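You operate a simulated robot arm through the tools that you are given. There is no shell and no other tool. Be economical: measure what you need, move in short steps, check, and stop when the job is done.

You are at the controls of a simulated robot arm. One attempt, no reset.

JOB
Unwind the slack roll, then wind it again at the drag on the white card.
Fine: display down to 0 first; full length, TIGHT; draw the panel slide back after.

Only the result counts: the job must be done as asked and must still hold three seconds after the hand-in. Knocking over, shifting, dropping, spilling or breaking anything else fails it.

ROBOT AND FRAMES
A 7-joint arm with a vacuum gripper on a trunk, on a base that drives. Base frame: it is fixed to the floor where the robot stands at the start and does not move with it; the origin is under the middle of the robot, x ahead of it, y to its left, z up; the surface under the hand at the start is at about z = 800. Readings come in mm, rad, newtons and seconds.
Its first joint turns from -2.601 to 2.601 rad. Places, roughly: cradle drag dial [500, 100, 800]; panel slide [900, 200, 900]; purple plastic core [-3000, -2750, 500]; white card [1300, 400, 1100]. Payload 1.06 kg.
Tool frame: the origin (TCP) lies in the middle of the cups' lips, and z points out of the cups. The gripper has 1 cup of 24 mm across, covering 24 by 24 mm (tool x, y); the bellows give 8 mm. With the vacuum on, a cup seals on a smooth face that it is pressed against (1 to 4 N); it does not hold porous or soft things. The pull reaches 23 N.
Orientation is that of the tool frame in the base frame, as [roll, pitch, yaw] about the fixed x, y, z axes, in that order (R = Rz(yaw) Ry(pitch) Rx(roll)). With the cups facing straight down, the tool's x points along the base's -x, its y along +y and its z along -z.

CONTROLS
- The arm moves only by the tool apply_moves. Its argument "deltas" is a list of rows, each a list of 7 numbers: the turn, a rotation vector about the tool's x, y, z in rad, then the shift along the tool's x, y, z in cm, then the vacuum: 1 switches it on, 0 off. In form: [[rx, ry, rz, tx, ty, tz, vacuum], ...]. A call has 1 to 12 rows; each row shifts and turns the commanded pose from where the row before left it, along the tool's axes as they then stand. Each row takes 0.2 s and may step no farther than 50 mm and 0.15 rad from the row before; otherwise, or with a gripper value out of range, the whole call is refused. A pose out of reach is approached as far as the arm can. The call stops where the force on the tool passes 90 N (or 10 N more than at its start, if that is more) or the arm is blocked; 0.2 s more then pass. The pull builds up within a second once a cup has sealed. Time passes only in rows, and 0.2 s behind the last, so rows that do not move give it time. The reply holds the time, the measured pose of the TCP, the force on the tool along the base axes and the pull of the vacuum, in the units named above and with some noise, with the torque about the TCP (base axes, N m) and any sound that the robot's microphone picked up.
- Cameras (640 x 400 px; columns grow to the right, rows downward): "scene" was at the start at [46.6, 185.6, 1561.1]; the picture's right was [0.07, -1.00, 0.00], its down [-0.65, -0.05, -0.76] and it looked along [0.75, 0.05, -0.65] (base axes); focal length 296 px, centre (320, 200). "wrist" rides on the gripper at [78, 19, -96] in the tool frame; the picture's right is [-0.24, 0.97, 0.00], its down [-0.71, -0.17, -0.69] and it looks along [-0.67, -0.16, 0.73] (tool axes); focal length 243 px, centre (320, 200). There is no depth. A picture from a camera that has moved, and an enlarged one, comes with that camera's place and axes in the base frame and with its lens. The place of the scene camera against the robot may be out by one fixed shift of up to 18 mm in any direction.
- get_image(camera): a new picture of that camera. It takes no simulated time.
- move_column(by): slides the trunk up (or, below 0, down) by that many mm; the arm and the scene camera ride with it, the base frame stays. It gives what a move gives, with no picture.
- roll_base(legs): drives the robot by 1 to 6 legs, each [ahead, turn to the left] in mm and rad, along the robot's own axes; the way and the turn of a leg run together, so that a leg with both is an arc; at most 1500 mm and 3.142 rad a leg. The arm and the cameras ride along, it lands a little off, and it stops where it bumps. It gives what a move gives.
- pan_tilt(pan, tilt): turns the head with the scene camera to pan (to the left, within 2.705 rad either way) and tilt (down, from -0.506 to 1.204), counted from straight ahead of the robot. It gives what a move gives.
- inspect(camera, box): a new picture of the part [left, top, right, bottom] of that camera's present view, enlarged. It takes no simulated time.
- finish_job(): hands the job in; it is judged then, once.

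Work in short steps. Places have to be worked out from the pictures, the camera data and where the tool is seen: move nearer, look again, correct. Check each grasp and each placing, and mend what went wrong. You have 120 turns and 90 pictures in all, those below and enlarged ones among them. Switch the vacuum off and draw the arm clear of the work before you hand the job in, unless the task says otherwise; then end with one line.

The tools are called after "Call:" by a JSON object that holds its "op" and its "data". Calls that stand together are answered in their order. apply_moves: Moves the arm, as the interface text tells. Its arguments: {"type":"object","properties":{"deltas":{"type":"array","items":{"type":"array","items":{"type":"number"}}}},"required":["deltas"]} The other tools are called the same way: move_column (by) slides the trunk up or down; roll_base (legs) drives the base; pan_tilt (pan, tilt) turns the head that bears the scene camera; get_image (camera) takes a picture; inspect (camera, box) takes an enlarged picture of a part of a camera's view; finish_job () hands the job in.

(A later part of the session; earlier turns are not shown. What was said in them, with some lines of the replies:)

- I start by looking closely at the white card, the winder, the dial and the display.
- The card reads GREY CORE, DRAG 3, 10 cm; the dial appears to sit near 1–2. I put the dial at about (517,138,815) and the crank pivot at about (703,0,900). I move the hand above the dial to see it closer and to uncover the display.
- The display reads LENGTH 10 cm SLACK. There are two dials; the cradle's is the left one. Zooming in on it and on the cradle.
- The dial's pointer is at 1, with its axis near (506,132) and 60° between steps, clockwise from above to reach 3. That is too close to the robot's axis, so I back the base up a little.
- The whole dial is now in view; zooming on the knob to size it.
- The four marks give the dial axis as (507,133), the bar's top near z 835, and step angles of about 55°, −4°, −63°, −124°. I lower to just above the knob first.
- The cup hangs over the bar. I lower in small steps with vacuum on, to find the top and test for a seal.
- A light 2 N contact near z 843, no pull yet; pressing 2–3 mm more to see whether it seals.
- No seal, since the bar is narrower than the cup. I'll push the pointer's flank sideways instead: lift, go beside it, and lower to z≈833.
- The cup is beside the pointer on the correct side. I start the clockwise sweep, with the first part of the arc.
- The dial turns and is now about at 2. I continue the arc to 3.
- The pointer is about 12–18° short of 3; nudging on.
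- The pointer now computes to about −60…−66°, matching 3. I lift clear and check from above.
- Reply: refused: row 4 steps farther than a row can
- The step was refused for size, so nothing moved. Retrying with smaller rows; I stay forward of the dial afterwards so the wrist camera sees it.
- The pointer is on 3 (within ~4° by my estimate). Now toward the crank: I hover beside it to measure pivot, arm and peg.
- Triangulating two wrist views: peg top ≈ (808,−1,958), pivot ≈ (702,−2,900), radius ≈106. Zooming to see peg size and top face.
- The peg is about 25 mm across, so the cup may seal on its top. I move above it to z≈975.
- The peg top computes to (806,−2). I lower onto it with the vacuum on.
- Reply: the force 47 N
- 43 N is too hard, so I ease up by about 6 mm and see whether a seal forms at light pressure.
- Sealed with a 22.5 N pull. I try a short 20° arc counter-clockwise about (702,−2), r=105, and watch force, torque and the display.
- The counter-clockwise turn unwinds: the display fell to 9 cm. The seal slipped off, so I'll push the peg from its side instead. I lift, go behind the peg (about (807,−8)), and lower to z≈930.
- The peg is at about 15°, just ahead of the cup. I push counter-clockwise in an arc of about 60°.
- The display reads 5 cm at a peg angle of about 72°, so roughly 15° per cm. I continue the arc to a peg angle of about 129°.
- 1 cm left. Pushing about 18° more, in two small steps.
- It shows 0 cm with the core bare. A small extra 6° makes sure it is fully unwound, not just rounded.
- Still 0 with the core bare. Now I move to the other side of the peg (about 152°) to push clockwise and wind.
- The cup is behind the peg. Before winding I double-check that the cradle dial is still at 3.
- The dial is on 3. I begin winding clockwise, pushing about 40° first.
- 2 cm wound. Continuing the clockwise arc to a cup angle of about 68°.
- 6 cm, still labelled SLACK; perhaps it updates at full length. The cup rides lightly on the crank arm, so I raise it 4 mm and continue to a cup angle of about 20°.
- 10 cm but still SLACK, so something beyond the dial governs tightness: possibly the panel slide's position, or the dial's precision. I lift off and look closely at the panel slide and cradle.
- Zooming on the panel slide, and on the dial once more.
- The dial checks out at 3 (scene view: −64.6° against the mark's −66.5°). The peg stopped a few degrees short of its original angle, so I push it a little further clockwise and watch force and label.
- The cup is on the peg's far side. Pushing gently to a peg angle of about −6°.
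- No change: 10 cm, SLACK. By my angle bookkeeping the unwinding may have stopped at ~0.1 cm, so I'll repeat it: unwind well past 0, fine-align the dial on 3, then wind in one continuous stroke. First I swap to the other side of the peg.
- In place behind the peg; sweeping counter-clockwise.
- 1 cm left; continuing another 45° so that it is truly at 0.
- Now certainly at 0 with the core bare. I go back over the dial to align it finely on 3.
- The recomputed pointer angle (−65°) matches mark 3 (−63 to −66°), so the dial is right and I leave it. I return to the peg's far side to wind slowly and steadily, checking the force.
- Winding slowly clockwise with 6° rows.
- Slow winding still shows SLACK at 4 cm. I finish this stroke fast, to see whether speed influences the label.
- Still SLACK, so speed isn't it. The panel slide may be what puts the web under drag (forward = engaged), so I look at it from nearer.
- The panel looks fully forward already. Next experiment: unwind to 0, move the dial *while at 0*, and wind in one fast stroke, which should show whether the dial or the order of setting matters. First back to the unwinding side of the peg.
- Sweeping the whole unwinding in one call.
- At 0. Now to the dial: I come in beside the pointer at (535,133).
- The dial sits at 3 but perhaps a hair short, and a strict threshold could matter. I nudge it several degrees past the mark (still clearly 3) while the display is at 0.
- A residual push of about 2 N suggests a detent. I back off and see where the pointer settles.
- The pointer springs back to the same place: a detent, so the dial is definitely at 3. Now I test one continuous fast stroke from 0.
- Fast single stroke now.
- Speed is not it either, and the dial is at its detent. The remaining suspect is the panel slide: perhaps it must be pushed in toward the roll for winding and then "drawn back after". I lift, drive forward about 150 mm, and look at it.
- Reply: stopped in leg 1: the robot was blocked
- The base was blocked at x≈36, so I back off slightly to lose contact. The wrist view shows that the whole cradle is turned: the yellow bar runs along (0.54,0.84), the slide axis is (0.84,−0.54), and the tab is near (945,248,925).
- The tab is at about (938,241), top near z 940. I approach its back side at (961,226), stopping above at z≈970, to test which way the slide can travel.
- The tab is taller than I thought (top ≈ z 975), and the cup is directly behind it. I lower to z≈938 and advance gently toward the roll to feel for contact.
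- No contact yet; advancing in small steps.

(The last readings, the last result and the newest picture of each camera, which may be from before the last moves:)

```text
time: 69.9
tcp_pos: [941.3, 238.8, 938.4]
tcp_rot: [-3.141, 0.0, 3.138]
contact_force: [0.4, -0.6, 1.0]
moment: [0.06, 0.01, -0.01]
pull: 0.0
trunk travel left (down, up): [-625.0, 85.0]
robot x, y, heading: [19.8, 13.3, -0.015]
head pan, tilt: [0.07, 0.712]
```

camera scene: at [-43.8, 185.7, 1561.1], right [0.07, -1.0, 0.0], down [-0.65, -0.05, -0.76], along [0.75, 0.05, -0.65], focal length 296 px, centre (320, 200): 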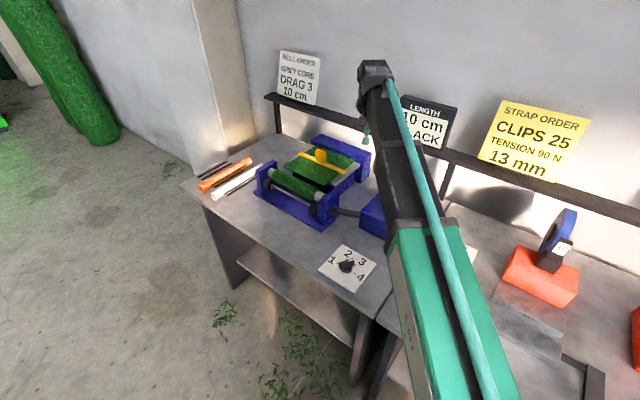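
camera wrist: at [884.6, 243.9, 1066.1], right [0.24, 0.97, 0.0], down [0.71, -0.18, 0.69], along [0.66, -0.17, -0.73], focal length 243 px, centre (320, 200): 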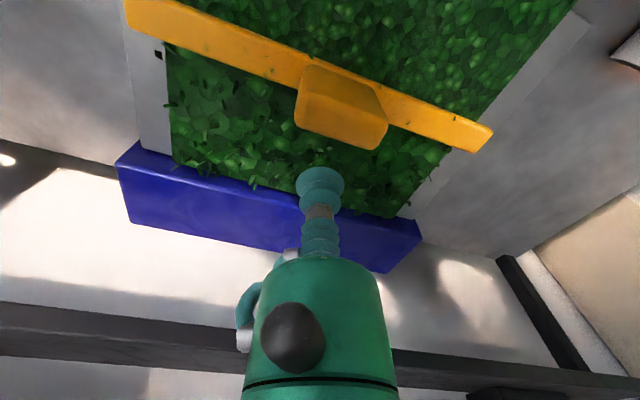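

Still free; a further 10 mm in small steps, then a look.

Call:
{"op": "apply_moves", "data": {"deltas": [[0, 0, 0, 0.34, 0.21, 0, 0], [0, 0, 0, 0.25, 0.16, 0, 0], [0, 0, 0, 0.25, 0.16, 0, 0], [0, 0, 0, 0, 0, 0, 0]]}}

Call:
{"op": "get_image", "data": {"camera": "wrist"}}

```text
time: 70.9
tcp_pos: [933.2, 242.8, 939.0]
tcp_rot: [3.14, 0.0, 3.136]
contact_force: [0.3, 0.0, -0.8]
moment: [0.01, -0.01, 0.02]
pull: 0.2
trunk travel left (down, up): [-625.0, 85.0]
robot x, y, heading: [17.7, 15.0, -0.015]
head pan, tilt: [0.07, 0.712]
```

```text
16 pictures are left
camera wrist: at [855.4, 262.1, 1034.0], right [0.24, 0.97, 0.0], down [0.71, -0.18, 0.69], along [0.66, -0.17, -0.73], focal length 243 px, centre (320, 200)
```

wrist: 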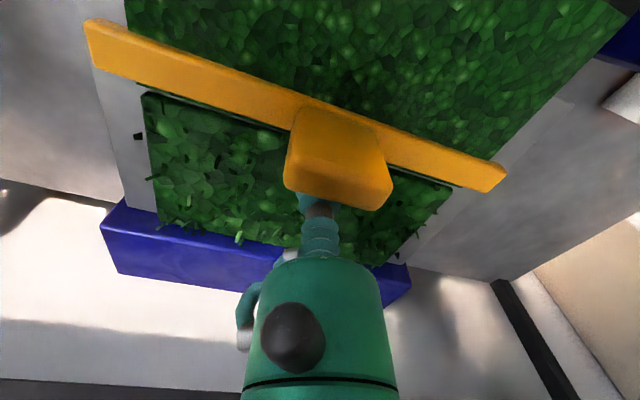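

The slide moved forward freely, opening a gap at its former stop against the bed behind, so it had been sitting fully *back*. That supports "push in to wind, draw back after". I continue forward until it meets resistance.

Call:
{"op": "apply_moves", "data": {"deltas": [[0, 0, 0, 0.42, 0.27, 0, 0], [0, 0, 0, 0.42, 0.27, 0, 0], [0, 0, 0, 0.42, 0.27, 0, 0], [0, 0, 0, 0, 0, 0, 0]]}}

Call:
{"op": "get_image", "data": {"camera": "scene"}}

```text
time: 71.9
tcp_pos: [919.9, 252.3, 938.2]
tcp_rot: [-3.14, 0.001, 3.136]
contact_force: [0.2, 0.2, 0.0]
moment: [-0.03, -0.01, -0.03]
pull: 0.1
trunk travel left (down, up): [-625.0, 85.0]
robot x, y, heading: [14.6, 11.7, -0.015]
head pan, tilt: [0.07, 0.712]
```

```text
15 pictures are left
camera scene: at [67.9, 197.4, 1561.1], right [0.05, -1.0, 0.0], down [-0.65, -0.03, -0.76], along [0.76, 0.04, -0.65], focal length 296 px, centre (320, 200)
```

scene: 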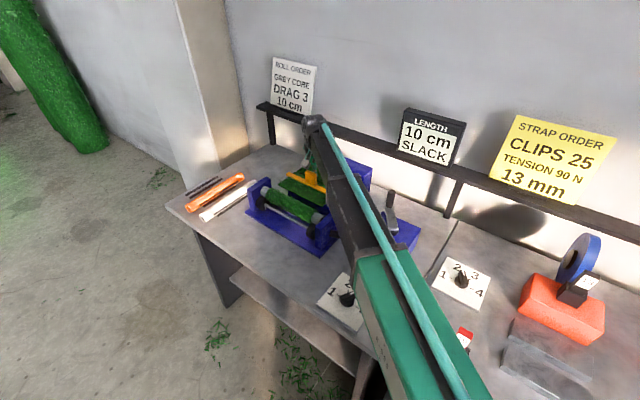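

Still free. Pushing 15 mm more.

Call:
{"op": "apply_moves", "data": {"deltas": [[0, 0, 0, 0.42, 0.27, 0, 0], [0, 0, 0, 0.42, 0.27, 0, 0], [0, 0, 0, 0.42, 0.27, 0, 0], [0, 0, 0, 0, 0, 0, 0]]}}

Call:
{"op": "get_image", "data": {"camera": "wrist"}}

```text
time: 72.9
tcp_pos: [908.9, 259.8, 936.4]
tcp_rot: [3.142, -0.001, 3.136]
contact_force: [-0.7, -0.6, -0.7]
moment: [0.0, -0.01, 0.0]
pull: 0.1
trunk travel left (down, up): [-625.0, 85.0]
robot x, y, heading: [21.0, 11.8, -0.02]
head pan, tilt: [0.07, 0.712]
```

```text
14 pictures are left
camera wrist: at [830.3, 279.1, 1032.9], right [0.24, 0.97, 0.0], down [0.71, -0.18, 0.69], along [0.66, -0.17, -0.73], focal length 243 px, centre (320, 200)
```

wrist: 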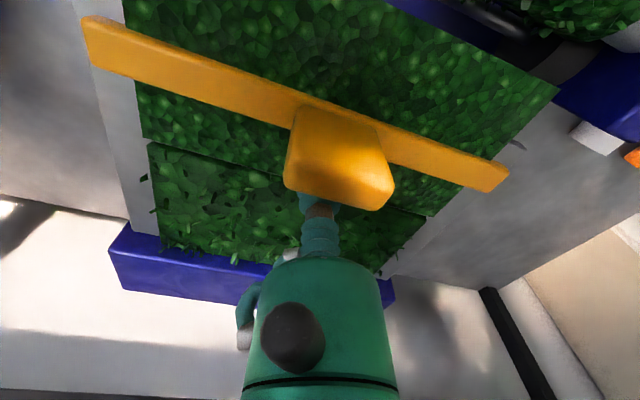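

Now I see the bar slides over two turf pieces with a seam between them; it still moves freely. I push on toward its front stop, watching the force.

Call:
{"op": "apply_moves", "data": {"deltas": [[0, 0, 0, 0.42, 0.27, 0, 0], [0, 0, 0, 0.42, 0.27, 0, 0], [0, 0, 0, 0.42, 0.27, 0, 0], [0, 0, 0, 0.42, 0.27, 0, 0], [0, 0, 0, 0.42, 0.27, 0, 0], [0, 0, 0, 0.42, 0.27, 0, 0], [0, 0, 0, 0.42, 0.27, 0, 0], [0, 0, 0, 0, 0, 0, 0]]}}

Call:
{"op": "get_image", "data": {"camera": "wrist"}}

```text
time: 74.7
tcp_pos: [891.6, 270.3, 935.0]
tcp_rot: [-3.138, 0.018, 3.128]
contact_force: [75.5, -34.2, 4.2]
moment: [0.69, -0.03, -0.24]
pull: 0.1
trunk travel left (down, up): [-625.0, 85.0]
robot x, y, heading: [16.9, 13.1, -0.028]
head pan, tilt: [0.07, 0.712]
```

```text
13 pictures are left
camera wrist: at [812.8, 290.9, 1029.3], right [0.25, 0.97, 0.0], down [0.69, -0.18, 0.7], along [0.68, -0.17, -0.72], focal length 243 px, centre (320, 200)
```

wrist: 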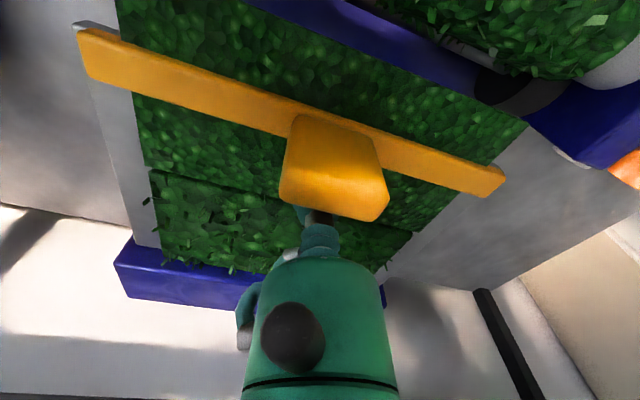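

It hit the front stop at about 60 mm of travel. I back off at once and lift clear; then the base goes back for a rewind test with the slide in.

Call:
{"op": "apply_moves", "data": {"deltas": [[0, 0, 0, -1.7, -1.08, 0, 0], [0, 0, 0, -1.3, -0.8, 0, 0], [0, 0, 0, 0, 0, -4.8, 0], [0, 0, 0, 0, 0, -4.8, 0], [0, 0, 0, 2.5, -3.5, -2, 0], [0, 0, 0, 2.5, -3.5, 0, 0], [0, 0, 0, 2.5, -3.5, 0, 0], [0, 0, 0, 2.5, -3.5, 0, 0], [0, 0, 0, 0, 0, 0, 0]]}}

Call:
{"op": "roll_base", "data": {"legs": [[-90, 0.02]]}}

Call:
{"op": "get_image", "data": {"camera": "wrist"}}

```text
time: 76.7
tcp_pos: [807.3, 121.0, 1055.4]
tcp_rot: [-3.141, 0.0, 3.136]
contact_force: [0.4, -0.1, 0.0]
moment: [-0.01, 0.0, 0.04]
pull: 0.1
trunk travel left (down, up): [-625.0, 85.0]
robot x, y, heading: [16.4, 11.5, -0.018]
head pan, tilt: [0.07, 0.712]
```

```text
time: 77.8
tcp_pos: [712.4, 137.0, 1056.1]
tcp_rot: [-3.141, 0.002, -3.128]
contact_force: [-0.2, 0.6, 0.3]
moment: [-0.01, 0.0, 0.0]
pull: 0.0
trunk travel left (down, up): [-625.0, 85.0]
robot x, y, heading: [-70.4, 14.9, 0.002]
head pan, tilt: [0.07, 0.712]
```

```text
12 pictures are left
camera wrist: at [634.3, 154.2, 1151.8], right [0.22, 0.97, 0.0], down [0.71, -0.16, 0.69], along [0.67, -0.15, -0.73], focal length 243 px, centre (320, 200)
```

wrist: 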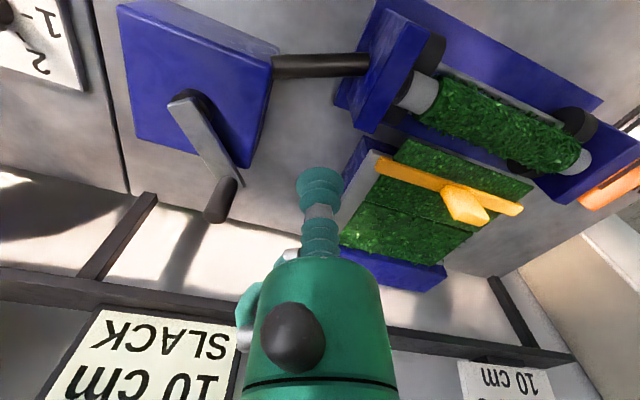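

The slide is now fully forward and the peg is near 0°. I correct the small yaw error and set the cup behind the peg to unwind.

Call:
{"op": "apply_moves", "data": {"deltas": [[0, 0, 0.0136, 0, 0, 0, 0], [0, 0, 0, -2.07, -4.22, 0, 0], [0, 0, 0, -2.07, -4.22, 0, 0], [0, 0, 0, -2.07, -4.22, 0, 0], [0, 0, 0, -2.07, -4.24, 0, 0], [0, 0, 0, 0, 0, 4.3, 0], [0, 0, 0, 0, 0, 4.3, 0], [0, 0, 0, 0, 0, 4.4, 0], [0, 0, 0, 0, 0, 0, 0]]}}

```text
time: 79.8
tcp_pos: [794.3, -35.0, 925.9]
tcp_rot: [-3.141, -0.002, -3.142]
contact_force: [-0.3, 0.1, 0.5]
moment: [0.01, 0.04, 0.01]
pull: 0.1
trunk travel left (down, up): [-625.0, 85.0]
robot x, y, heading: [-71.0, 12.3, 0.002]
head pan, tilt: [0.07, 0.712]
```

In place; sweeping the unwinding stroke as before.

Call:
{"op": "apply_moves", "data": {"deltas": [[0, 0, 0, -0.48, 2.43, 0, 0], [0, 0, 0, 0.13, 2.48, 0, 0], [0, 0, 0, 0.7, 2.29, 0, 0], [0, 0, 0, 1.23, 2.04, 0, 0], [0, 0, 0, 1.69, 1.69, 0, 0], [0, 0, 0, 2.04, 1.23, 0, 0], [0, 0, 0, 2.29, 0.7, 0, 0], [0, 0, 0, 2.38, 0.13, 0, 0], [0, 0, 0, 2.35, -0.46, 0, 0], [0, 0, 0, 2.16, -1.01, 0, 0], [0, 0, 0, 1.86, -1.5, 0, 0], [0, 0, 0, 1.44, -1.91, 0, 0]]}}

Call:
{"op": "inspect", "data": {"camera": "scene", "box": [260, 60, 480, 240]}}

```text
time: 82.4
tcp_pos: [615.4, 49.5, 925.3]
tcp_rot: [-3.141, 0.001, -3.141]
contact_force: [0.1, 2.4, 0.2]
moment: [0.04, -0.02, 0.03]
pull: 0.1
trunk travel left (down, up): [-625.0, 85.0]
robot x, y, heading: [-73.9, 12.1, 0.001]
head pan, tilt: [0.07, 0.712]
```

```text
2.22 times, centred on (370, 150) of scene
camera zoom: at [-27.5, 198.7, 1561.2], right [0.07, -1.0, 0.0], down [-0.65, -0.05, -0.76], along [0.75, 0.06, -0.65], focal length 658 px, centre (209, 311)
```

zoom: 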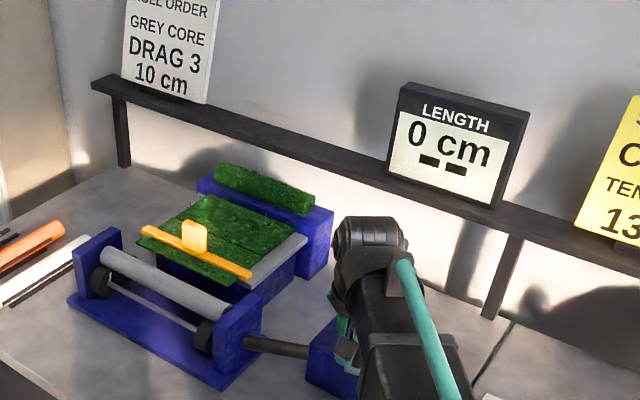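

At 0, and now a residual force of 2.4 N appeared, which suggests the slide engages the drag. I swap to the winding side.

Call:
{"op": "apply_moves", "data": {"deltas": [[0, 0, 0, -0.2, 0.4, 0, 0], [0, 0, 0, 0, 0, -3, 0], [0, 0, 0, 0, 0, -3, 0], [0, 0, 0, 0.65, -3.45, 0, 0], [0, 0, 0, 0.65, -3.45, 0, 0], [0, 0, 0, 0, 0, 3, 0], [0, 0, 0, 0, 0, 3, 0], [0, 0, 0, 0, 0, 0, 0]]}}

```text
time: 84.2
tcp_pos: [607.5, -17.3, 924.8]
tcp_rot: [3.141, 0.002, -3.141]
contact_force: [-0.6, -0.6, 0.4]
moment: [0.0, -0.02, 0.01]
pull: 0.1
trunk travel left (down, up): [-625.0, 85.0]
robot x, y, heading: [-77.3, 15.8, 0.007]
head pan, tilt: [0.07, 0.712]
```

Winding clockwise to mid-length, then checking the label.

Call:
{"op": "apply_moves", "data": {"deltas": [[0, 0, 0, 0.3, 1.53, 0, 0], [0, 0, 0, -0.21, 2.04, 0, 0], [0, 0, 0, -0.64, 1.95, 0, 0], [0, 0, 0, -1.02, 1.77, 0, 0], [0, 0, 0, -1.37, 1.52, 0, 0], [0, 0, 0, -1.66, 1.21, 0, 0], [0, 0, 0, -1.87, 0.83, 0, 0], [0, 0, 0, -2.01, 0.43, 0, 0]]}}

Call:
{"op": "inspect", "data": {"camera": "scene", "box": [260, 60, 480, 240]}}

```text
time: 86.0
tcp_pos: [691.8, 96.4, 924.3]
tcp_rot: [3.141, 0.001, 3.141]
contact_force: [-0.6, 0.9, 0.8]
moment: [0.03, 0.0, 0.02]
pull: 0.1
trunk travel left (down, up): [-625.0, 85.0]
robot x, y, heading: [-72.9, 13.9, 0.001]
head pan, tilt: [0.07, 0.712]
```

```text
2.22 times, centred on (370, 150) of scene
camera zoom: at [-27.1, 198.9, 1561.1], right [0.07, -1.0, 0.0], down [-0.65, -0.05, -0.76], along [0.75, 0.06, -0.65], focal length 658 px, centre (209, 311)
```

zoom: 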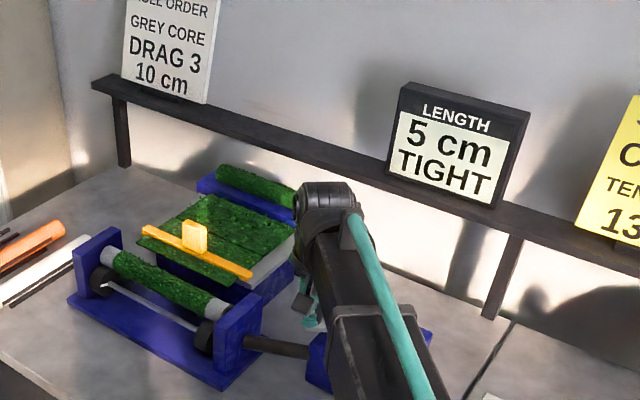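

TIGHT: the slide was the key. Winding on to full length.

Call:
{"op": "apply_moves", "data": {"deltas": [[0, 0, 0, -2.04, -0.05, 0, 0], [0, 0, 0, -2.01, -0.43, 0, 0], [0, 0, 0, -1.87, -0.83, 0, 0], [0, 0, 0, -1.66, -1.21, 0, 0], [0, 0, 0, -1.37, -1.52, 0, 0], [0, 0, 0, -1.02, -1.77, 0, 0], [0, 0, 0, -0.56, -1.62, 0, 0], [0, 0, 0, -0.19, -1.01, 0, 0], [0, 0, 0, 0, 0, 0, 0]]}}

Call:
{"op": "inspect", "data": {"camera": "scene", "box": [260, 60, 480, 240]}}

```text
time: 88.0
tcp_pos: [798.9, 12.5, 926.6]
tcp_rot: [3.141, 0.0, 3.142]
contact_force: [-0.7, 2.8, -0.3]
moment: [0.05, 0.03, -0.02]
pull: 0.0
trunk travel left (down, up): [-625.0, 85.0]
robot x, y, heading: [-74.4, 14.8, 0.006]
head pan, tilt: [0.07, 0.712]
```

```text
2.22 times, centred on (370, 150) of scene
camera zoom: at [-27.3, 199.0, 1561.1], right [0.07, -1.0, 0.0], down [-0.65, -0.05, -0.76], along [0.75, 0.06, -0.65], focal length 658 px, centre (209, 311)
```

zoom: 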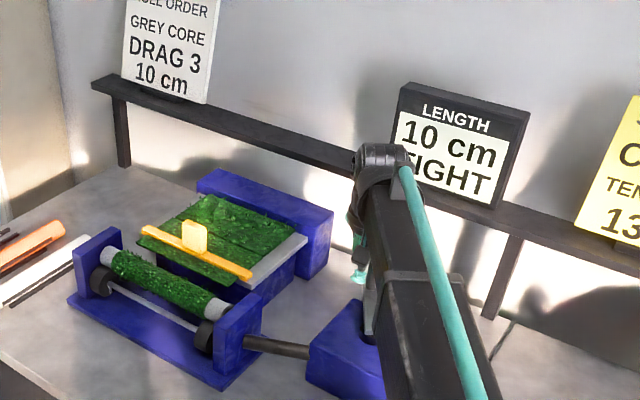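

Display: 10 cm TIGHT. Now to draw the slide back: I lift off the peg without touching it, move over, and drive the base forward 80 mm for reach.

Call:
{"op": "apply_moves", "data": {"deltas": [[0, 0, 0, 0, 0.6, 0, 0], [0, 0, 0, 0, 0, -4.5, 0], [0, 0, 0, 0, 0, -4.5, 0], [0, 0, 0, 0, 0, -4, 0], [0, 0, 0, 1.5, 4, 0, 0], [0, 0, 0, 1.5, 4, 0, 0], [0, 0, 0, 0, 4, 0, 0], [0, 0, 0, 0, 0, 0, 0]]}}

Call:
{"op": "roll_base", "data": {"legs": [[80, 0]]}}

Call:
{"op": "get_image", "data": {"camera": "wrist"}}

```text
time: 89.8
tcp_pos: [772.3, 140.9, 1054.8]
tcp_rot: [3.141, 0.0, 3.14]
contact_force: [-0.6, -0.2, 0.2]
moment: [0.01, -0.01, 0.0]
pull: 0.0
trunk travel left (down, up): [-625.0, 85.0]
robot x, y, heading: [-72.9, 15.7, -0.0]
head pan, tilt: [0.07, 0.712]
```

```text
time: 90.8
tcp_pos: [854.8, 138.6, 1055.1]
tcp_rot: [-3.142, -0.002, -3.142]
contact_force: [1.3, -1.0, -0.2]
moment: [0.0, 0.06, -0.01]
pull: 0.1
trunk travel left (down, up): [-625.0, 85.0]
robot x, y, heading: [4.4, 13.2, 0.002]
head pan, tilt: [0.07, 0.712]
```

```text
8 pictures are left
camera wrist: at [777.1, 158.7, 1150.7], right [0.24, 0.97, 0.0], down [0.71, -0.17, 0.68], along [0.67, -0.16, -0.73], focal length 243 px, centre (320, 200)
```

wrist: 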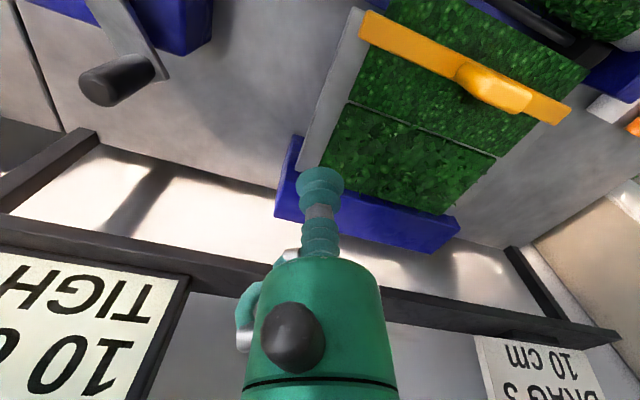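

The tab's base is at (873,279), as expected. I come down on its roll-side at (850,297).

Call:
{"op": "apply_moves", "data": {"deltas": [[0, 0, 0, 0.12, 3.96, 0, 0], [0, 0, 0, 0.12, 3.96, 0, 0], [0, 0, 0, 0.12, 3.96, 0, 0], [0, 0, 0, 0.12, 3.96, 0, 0], [0, 0, 0, 0, 0, 3.9, 0], [0, 0, 0, 0, 0, 3.9, 0], [0, 0, 0, 0, 0, 3.9, 0], [0, 0, 0, 0, 0, 0, 0]]}}

Call:
{"op": "get_image", "data": {"camera": "wrist"}}

```text
time: 92.7
tcp_pos: [845.6, 297.6, 937.8]
tcp_rot: [-3.141, -0.002, 3.141]
contact_force: [-0.2, -0.1, -0.3]
moment: [0.01, 0.02, -0.03]
pull: 0.1
trunk travel left (down, up): [-625.0, 85.0]
robot x, y, heading: [9.2, 12.0, 0.0]
head pan, tilt: [0.07, 0.712]
```

```text
7 pictures are left
camera wrist: at [769.5, 317.6, 1033.2], right [0.24, 0.97, 0.0], down [0.71, -0.17, 0.69], along [0.67, -0.16, -0.73], focal length 243 px, centre (320, 200)
```

wrist: 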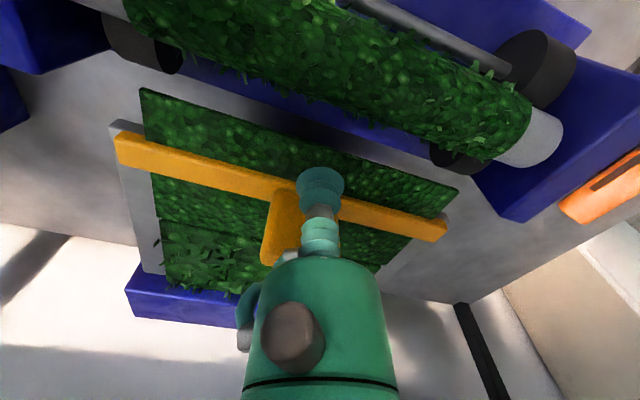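

The cup is in front of the tab. Pushing along (0.84,−0.54), away from the roll, 50 mm first.

Call:
{"op": "apply_moves", "data": {"deltas": [[0, 0, 0, -0.84, -0.54, 0, 0], [0, 0, 0, -0.84, -0.54, 0, 0], [0, 0, 0, -0.84, -0.54, 0, 0], [0, 0, 0, -0.84, -0.54, 0, 0], [0, 0, 0, -0.84, -0.54, 0, 0], [0, 0, 0, 0, 0, 0, 0]]}}

Call:
{"op": "get_image", "data": {"camera": "wrist"}}

```text
time: 94.0
tcp_pos: [890.5, 271.3, 937.6]
tcp_rot: [-3.141, -0.001, 3.139]
contact_force: [-0.1, -0.2, 0.1]
moment: [-0.06, 0.0, 0.0]
pull: 0.1
trunk travel left (down, up): [-625.0, 85.0]
robot x, y, heading: [10.2, 12.0, 0.001]
head pan, tilt: [0.07, 0.712]
```

```text
6 pictures are left
camera wrist: at [813.5, 288.9, 1034.6], right [0.24, 0.97, 0.0], down [0.71, -0.17, 0.69], along [0.67, -0.16, -0.73], focal length 243 px, centre (320, 200)
```

wrist: 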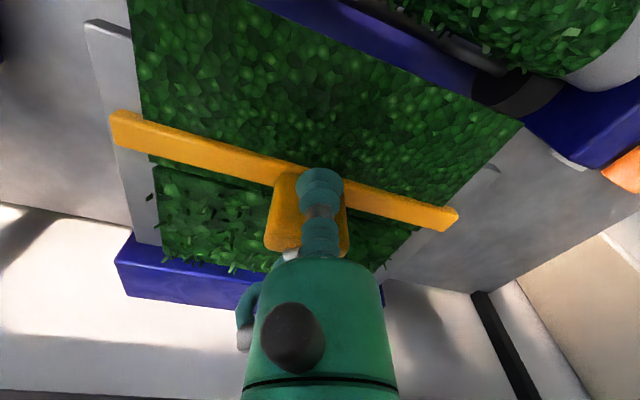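

The slide follows. Another 30 mm in 5 mm steps, back to where it began.

Call:
{"op": "apply_moves", "data": {"deltas": [[0, 0, 0, -0.42, -0.27, 0, 0], [0, 0, 0, -0.42, -0.27, 0, 0], [0, 0, 0, -0.42, -0.27, 0, 0], [0, 0, 0, -0.42, -0.27, 0, 0], [0, 0, 0, -0.42, -0.27, 0, 0], [0, 0, 0, -0.42, -0.27, 0, 0], [0, 0, 0, 0, 0, 0, 0]]}}

```text
time: 95.7
tcp_pos: [915.1, 255.8, 938.6]
tcp_rot: [-3.14, 0.001, -3.141]
contact_force: [-0.6, 0.3, -0.1]
moment: [0.01, -0.01, -0.03]
pull: 0.0
trunk travel left (down, up): [-625.0, 85.0]
robot x, y, heading: [6.7, 16.0, 0.005]
head pan, tilt: [0.07, 0.712]
```

No stop yet; continuing in 3 mm steps to feel for the back stop.

Call:
{"op": "apply_moves", "data": {"deltas": [[0, 0, 0, -0.25, -0.16, 0, 0], [0, 0, 0, -0.25, -0.16, 0, 0], [0, 0, 0, -0.25, -0.16, 0, 0], [0, 0, 0, 0, 0, 0, 0]]}}

Call:
{"op": "get_image", "data": {"camera": "wrist"}}

```text
time: 96.7
tcp_pos: [921.8, 252.4, 939.3]
tcp_rot: [-3.141, -0.001, 3.141]
contact_force: [-14.5, 6.4, 0.9]
moment: [-0.07, 0.07, -0.08]
pull: 0.0
trunk travel left (down, up): [-625.0, 85.0]
robot x, y, heading: [10.4, 12.4, 0.002]
head pan, tilt: [0.07, 0.712]
```

```text
5 pictures are left
camera wrist: at [844.2, 270.4, 1035.5], right [0.23, 0.97, 0.0], down [0.71, -0.17, 0.68], along [0.67, -0.16, -0.73], focal length 243 px, centre (320, 200)
```

wrist: 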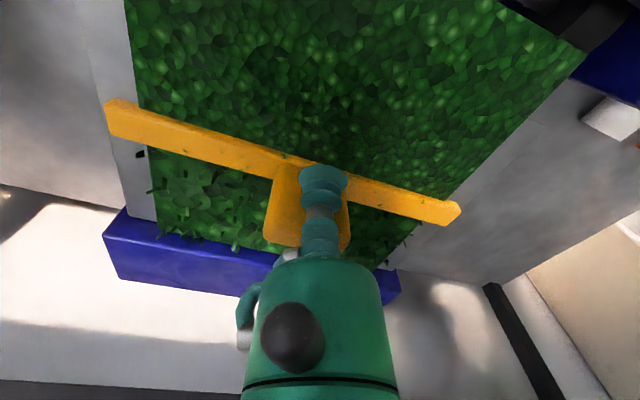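

The back stop is reached (16 N) at the original position. I ease off forward, lift clear, and withdraw the arm.

Call:
{"op": "apply_moves", "data": {"deltas": [[0, 0, 0, 0.6, 0.4, 0, 0], [0, 0, 0, 0.3, 0.2, 0, 0], [0, 0, 0, 0, 0, -4.5, 0], [0, 0, 0, 0, 0, -4.5, 0], [0, 0, 0, 0, 0, -4, 0], [0, 0, 0, 3.5, -3, 0, 0], [0, 0, 0, 3.5, -3, 0, 0], [0, 0, 0, 3.5, -3, 0, 0], [0, 0, 0, 3.5, -3, 0, 0], [0, 0, 0, 0, -4, 0, 0], [0, 0, 0, 0, -4, 0, 0], [0, 0, 0, 0, -4, 0, 0]]}}

Call:
{"op": "get_image", "data": {"camera": "scene"}}

```text
time: 99.2
tcp_pos: [772.6, 17.4, 1071.2]
tcp_rot: [3.14, 0.0, 3.14]
contact_force: [0.1, 0.3, 0.6]
moment: [-0.02, -0.02, -0.01]
pull: 0.1
trunk travel left (down, up): [-625.0, 85.0]
robot x, y, heading: [9.4, 13.9, 0.007]
head pan, tilt: [0.07, 0.712]
```

```text
4 pictures are left
camera scene: at [54.2, 198.8, 1561.2], right [0.07, -1.0, 0.0], down [-0.65, -0.05, -0.76], along [0.75, 0.06, -0.65], focal length 296 px, centre (320, 200)
```

scene: 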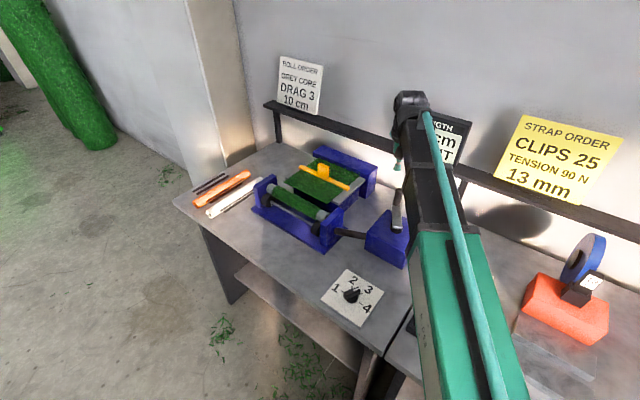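

Everything looks in order. I withdraw the arm further to uncover the display for a last check.

Call:
{"op": "apply_moves", "data": {"deltas": [[0, 0, 0, 2, -4, -2, 0], [0, 0, 0, 2, -4, -2, 0], [0, 0, 0, 2, -4, -2, 0], [0, 0, 0, 0, -4.5, 0, 0], [0, 0, 0, 0, -4.5, 0, 0], [0, 0, 0, 0, 0, 0, 0], [0, 0, 0, 0, 0, 0, 0], [0, 0, 0, 0, 0, 0, 0]]}}

Call:
{"op": "inspect", "data": {"camera": "scene", "box": [240, 80, 520, 320]}}

```text
time: 101.0
tcp_pos: [712.7, -191.2, 1129.4]
tcp_rot: [3.141, 0.0, 3.14]
contact_force: [0.7, 0.8, -0.6]
moment: [0.04, -0.01, -0.01]
pull: 0.0
trunk travel left (down, up): [-625.0, 85.0]
robot x, y, heading: [7.0, 12.1, -0.001]
head pan, tilt: [0.07, 0.712]
```

```text
1.67 times, centred on (380, 200) of scene
camera zoom: at [54.2, 199.0, 1561.2], right [0.07, -1.0, 0.0], down [-0.65, -0.05, -0.76], along [0.75, 0.06, -0.65], focal length 494 px, centre (220, 200)
```

zoom: 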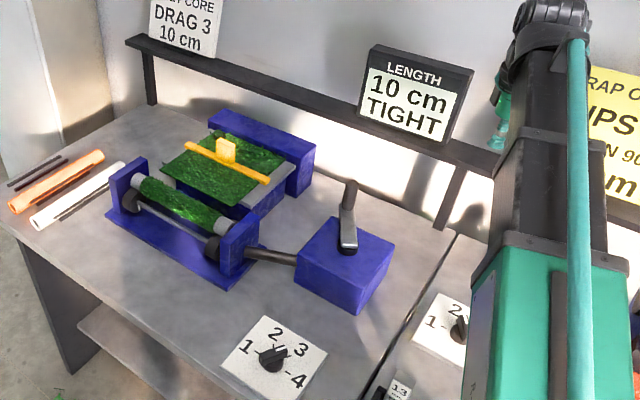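

The display reads 10 cm TIGHT, the dial is at 3, the slide is drawn back, the vacuum is off and the arm is clear. Handing in.

Call:
{"op": "finish_job", "data": {}}

```text
The job is handed in.
```

The roll was unwound until the display read 0, then wound again at drag 3; the display now reads 10 cm TIGHT, the panel slide is drawn back to its stop, and the job is handed in (I had to push the slide in toward the roll first, because the roll stayed SLACK with it back, and the base bumped once while driving forward, with nothing seen to shift).
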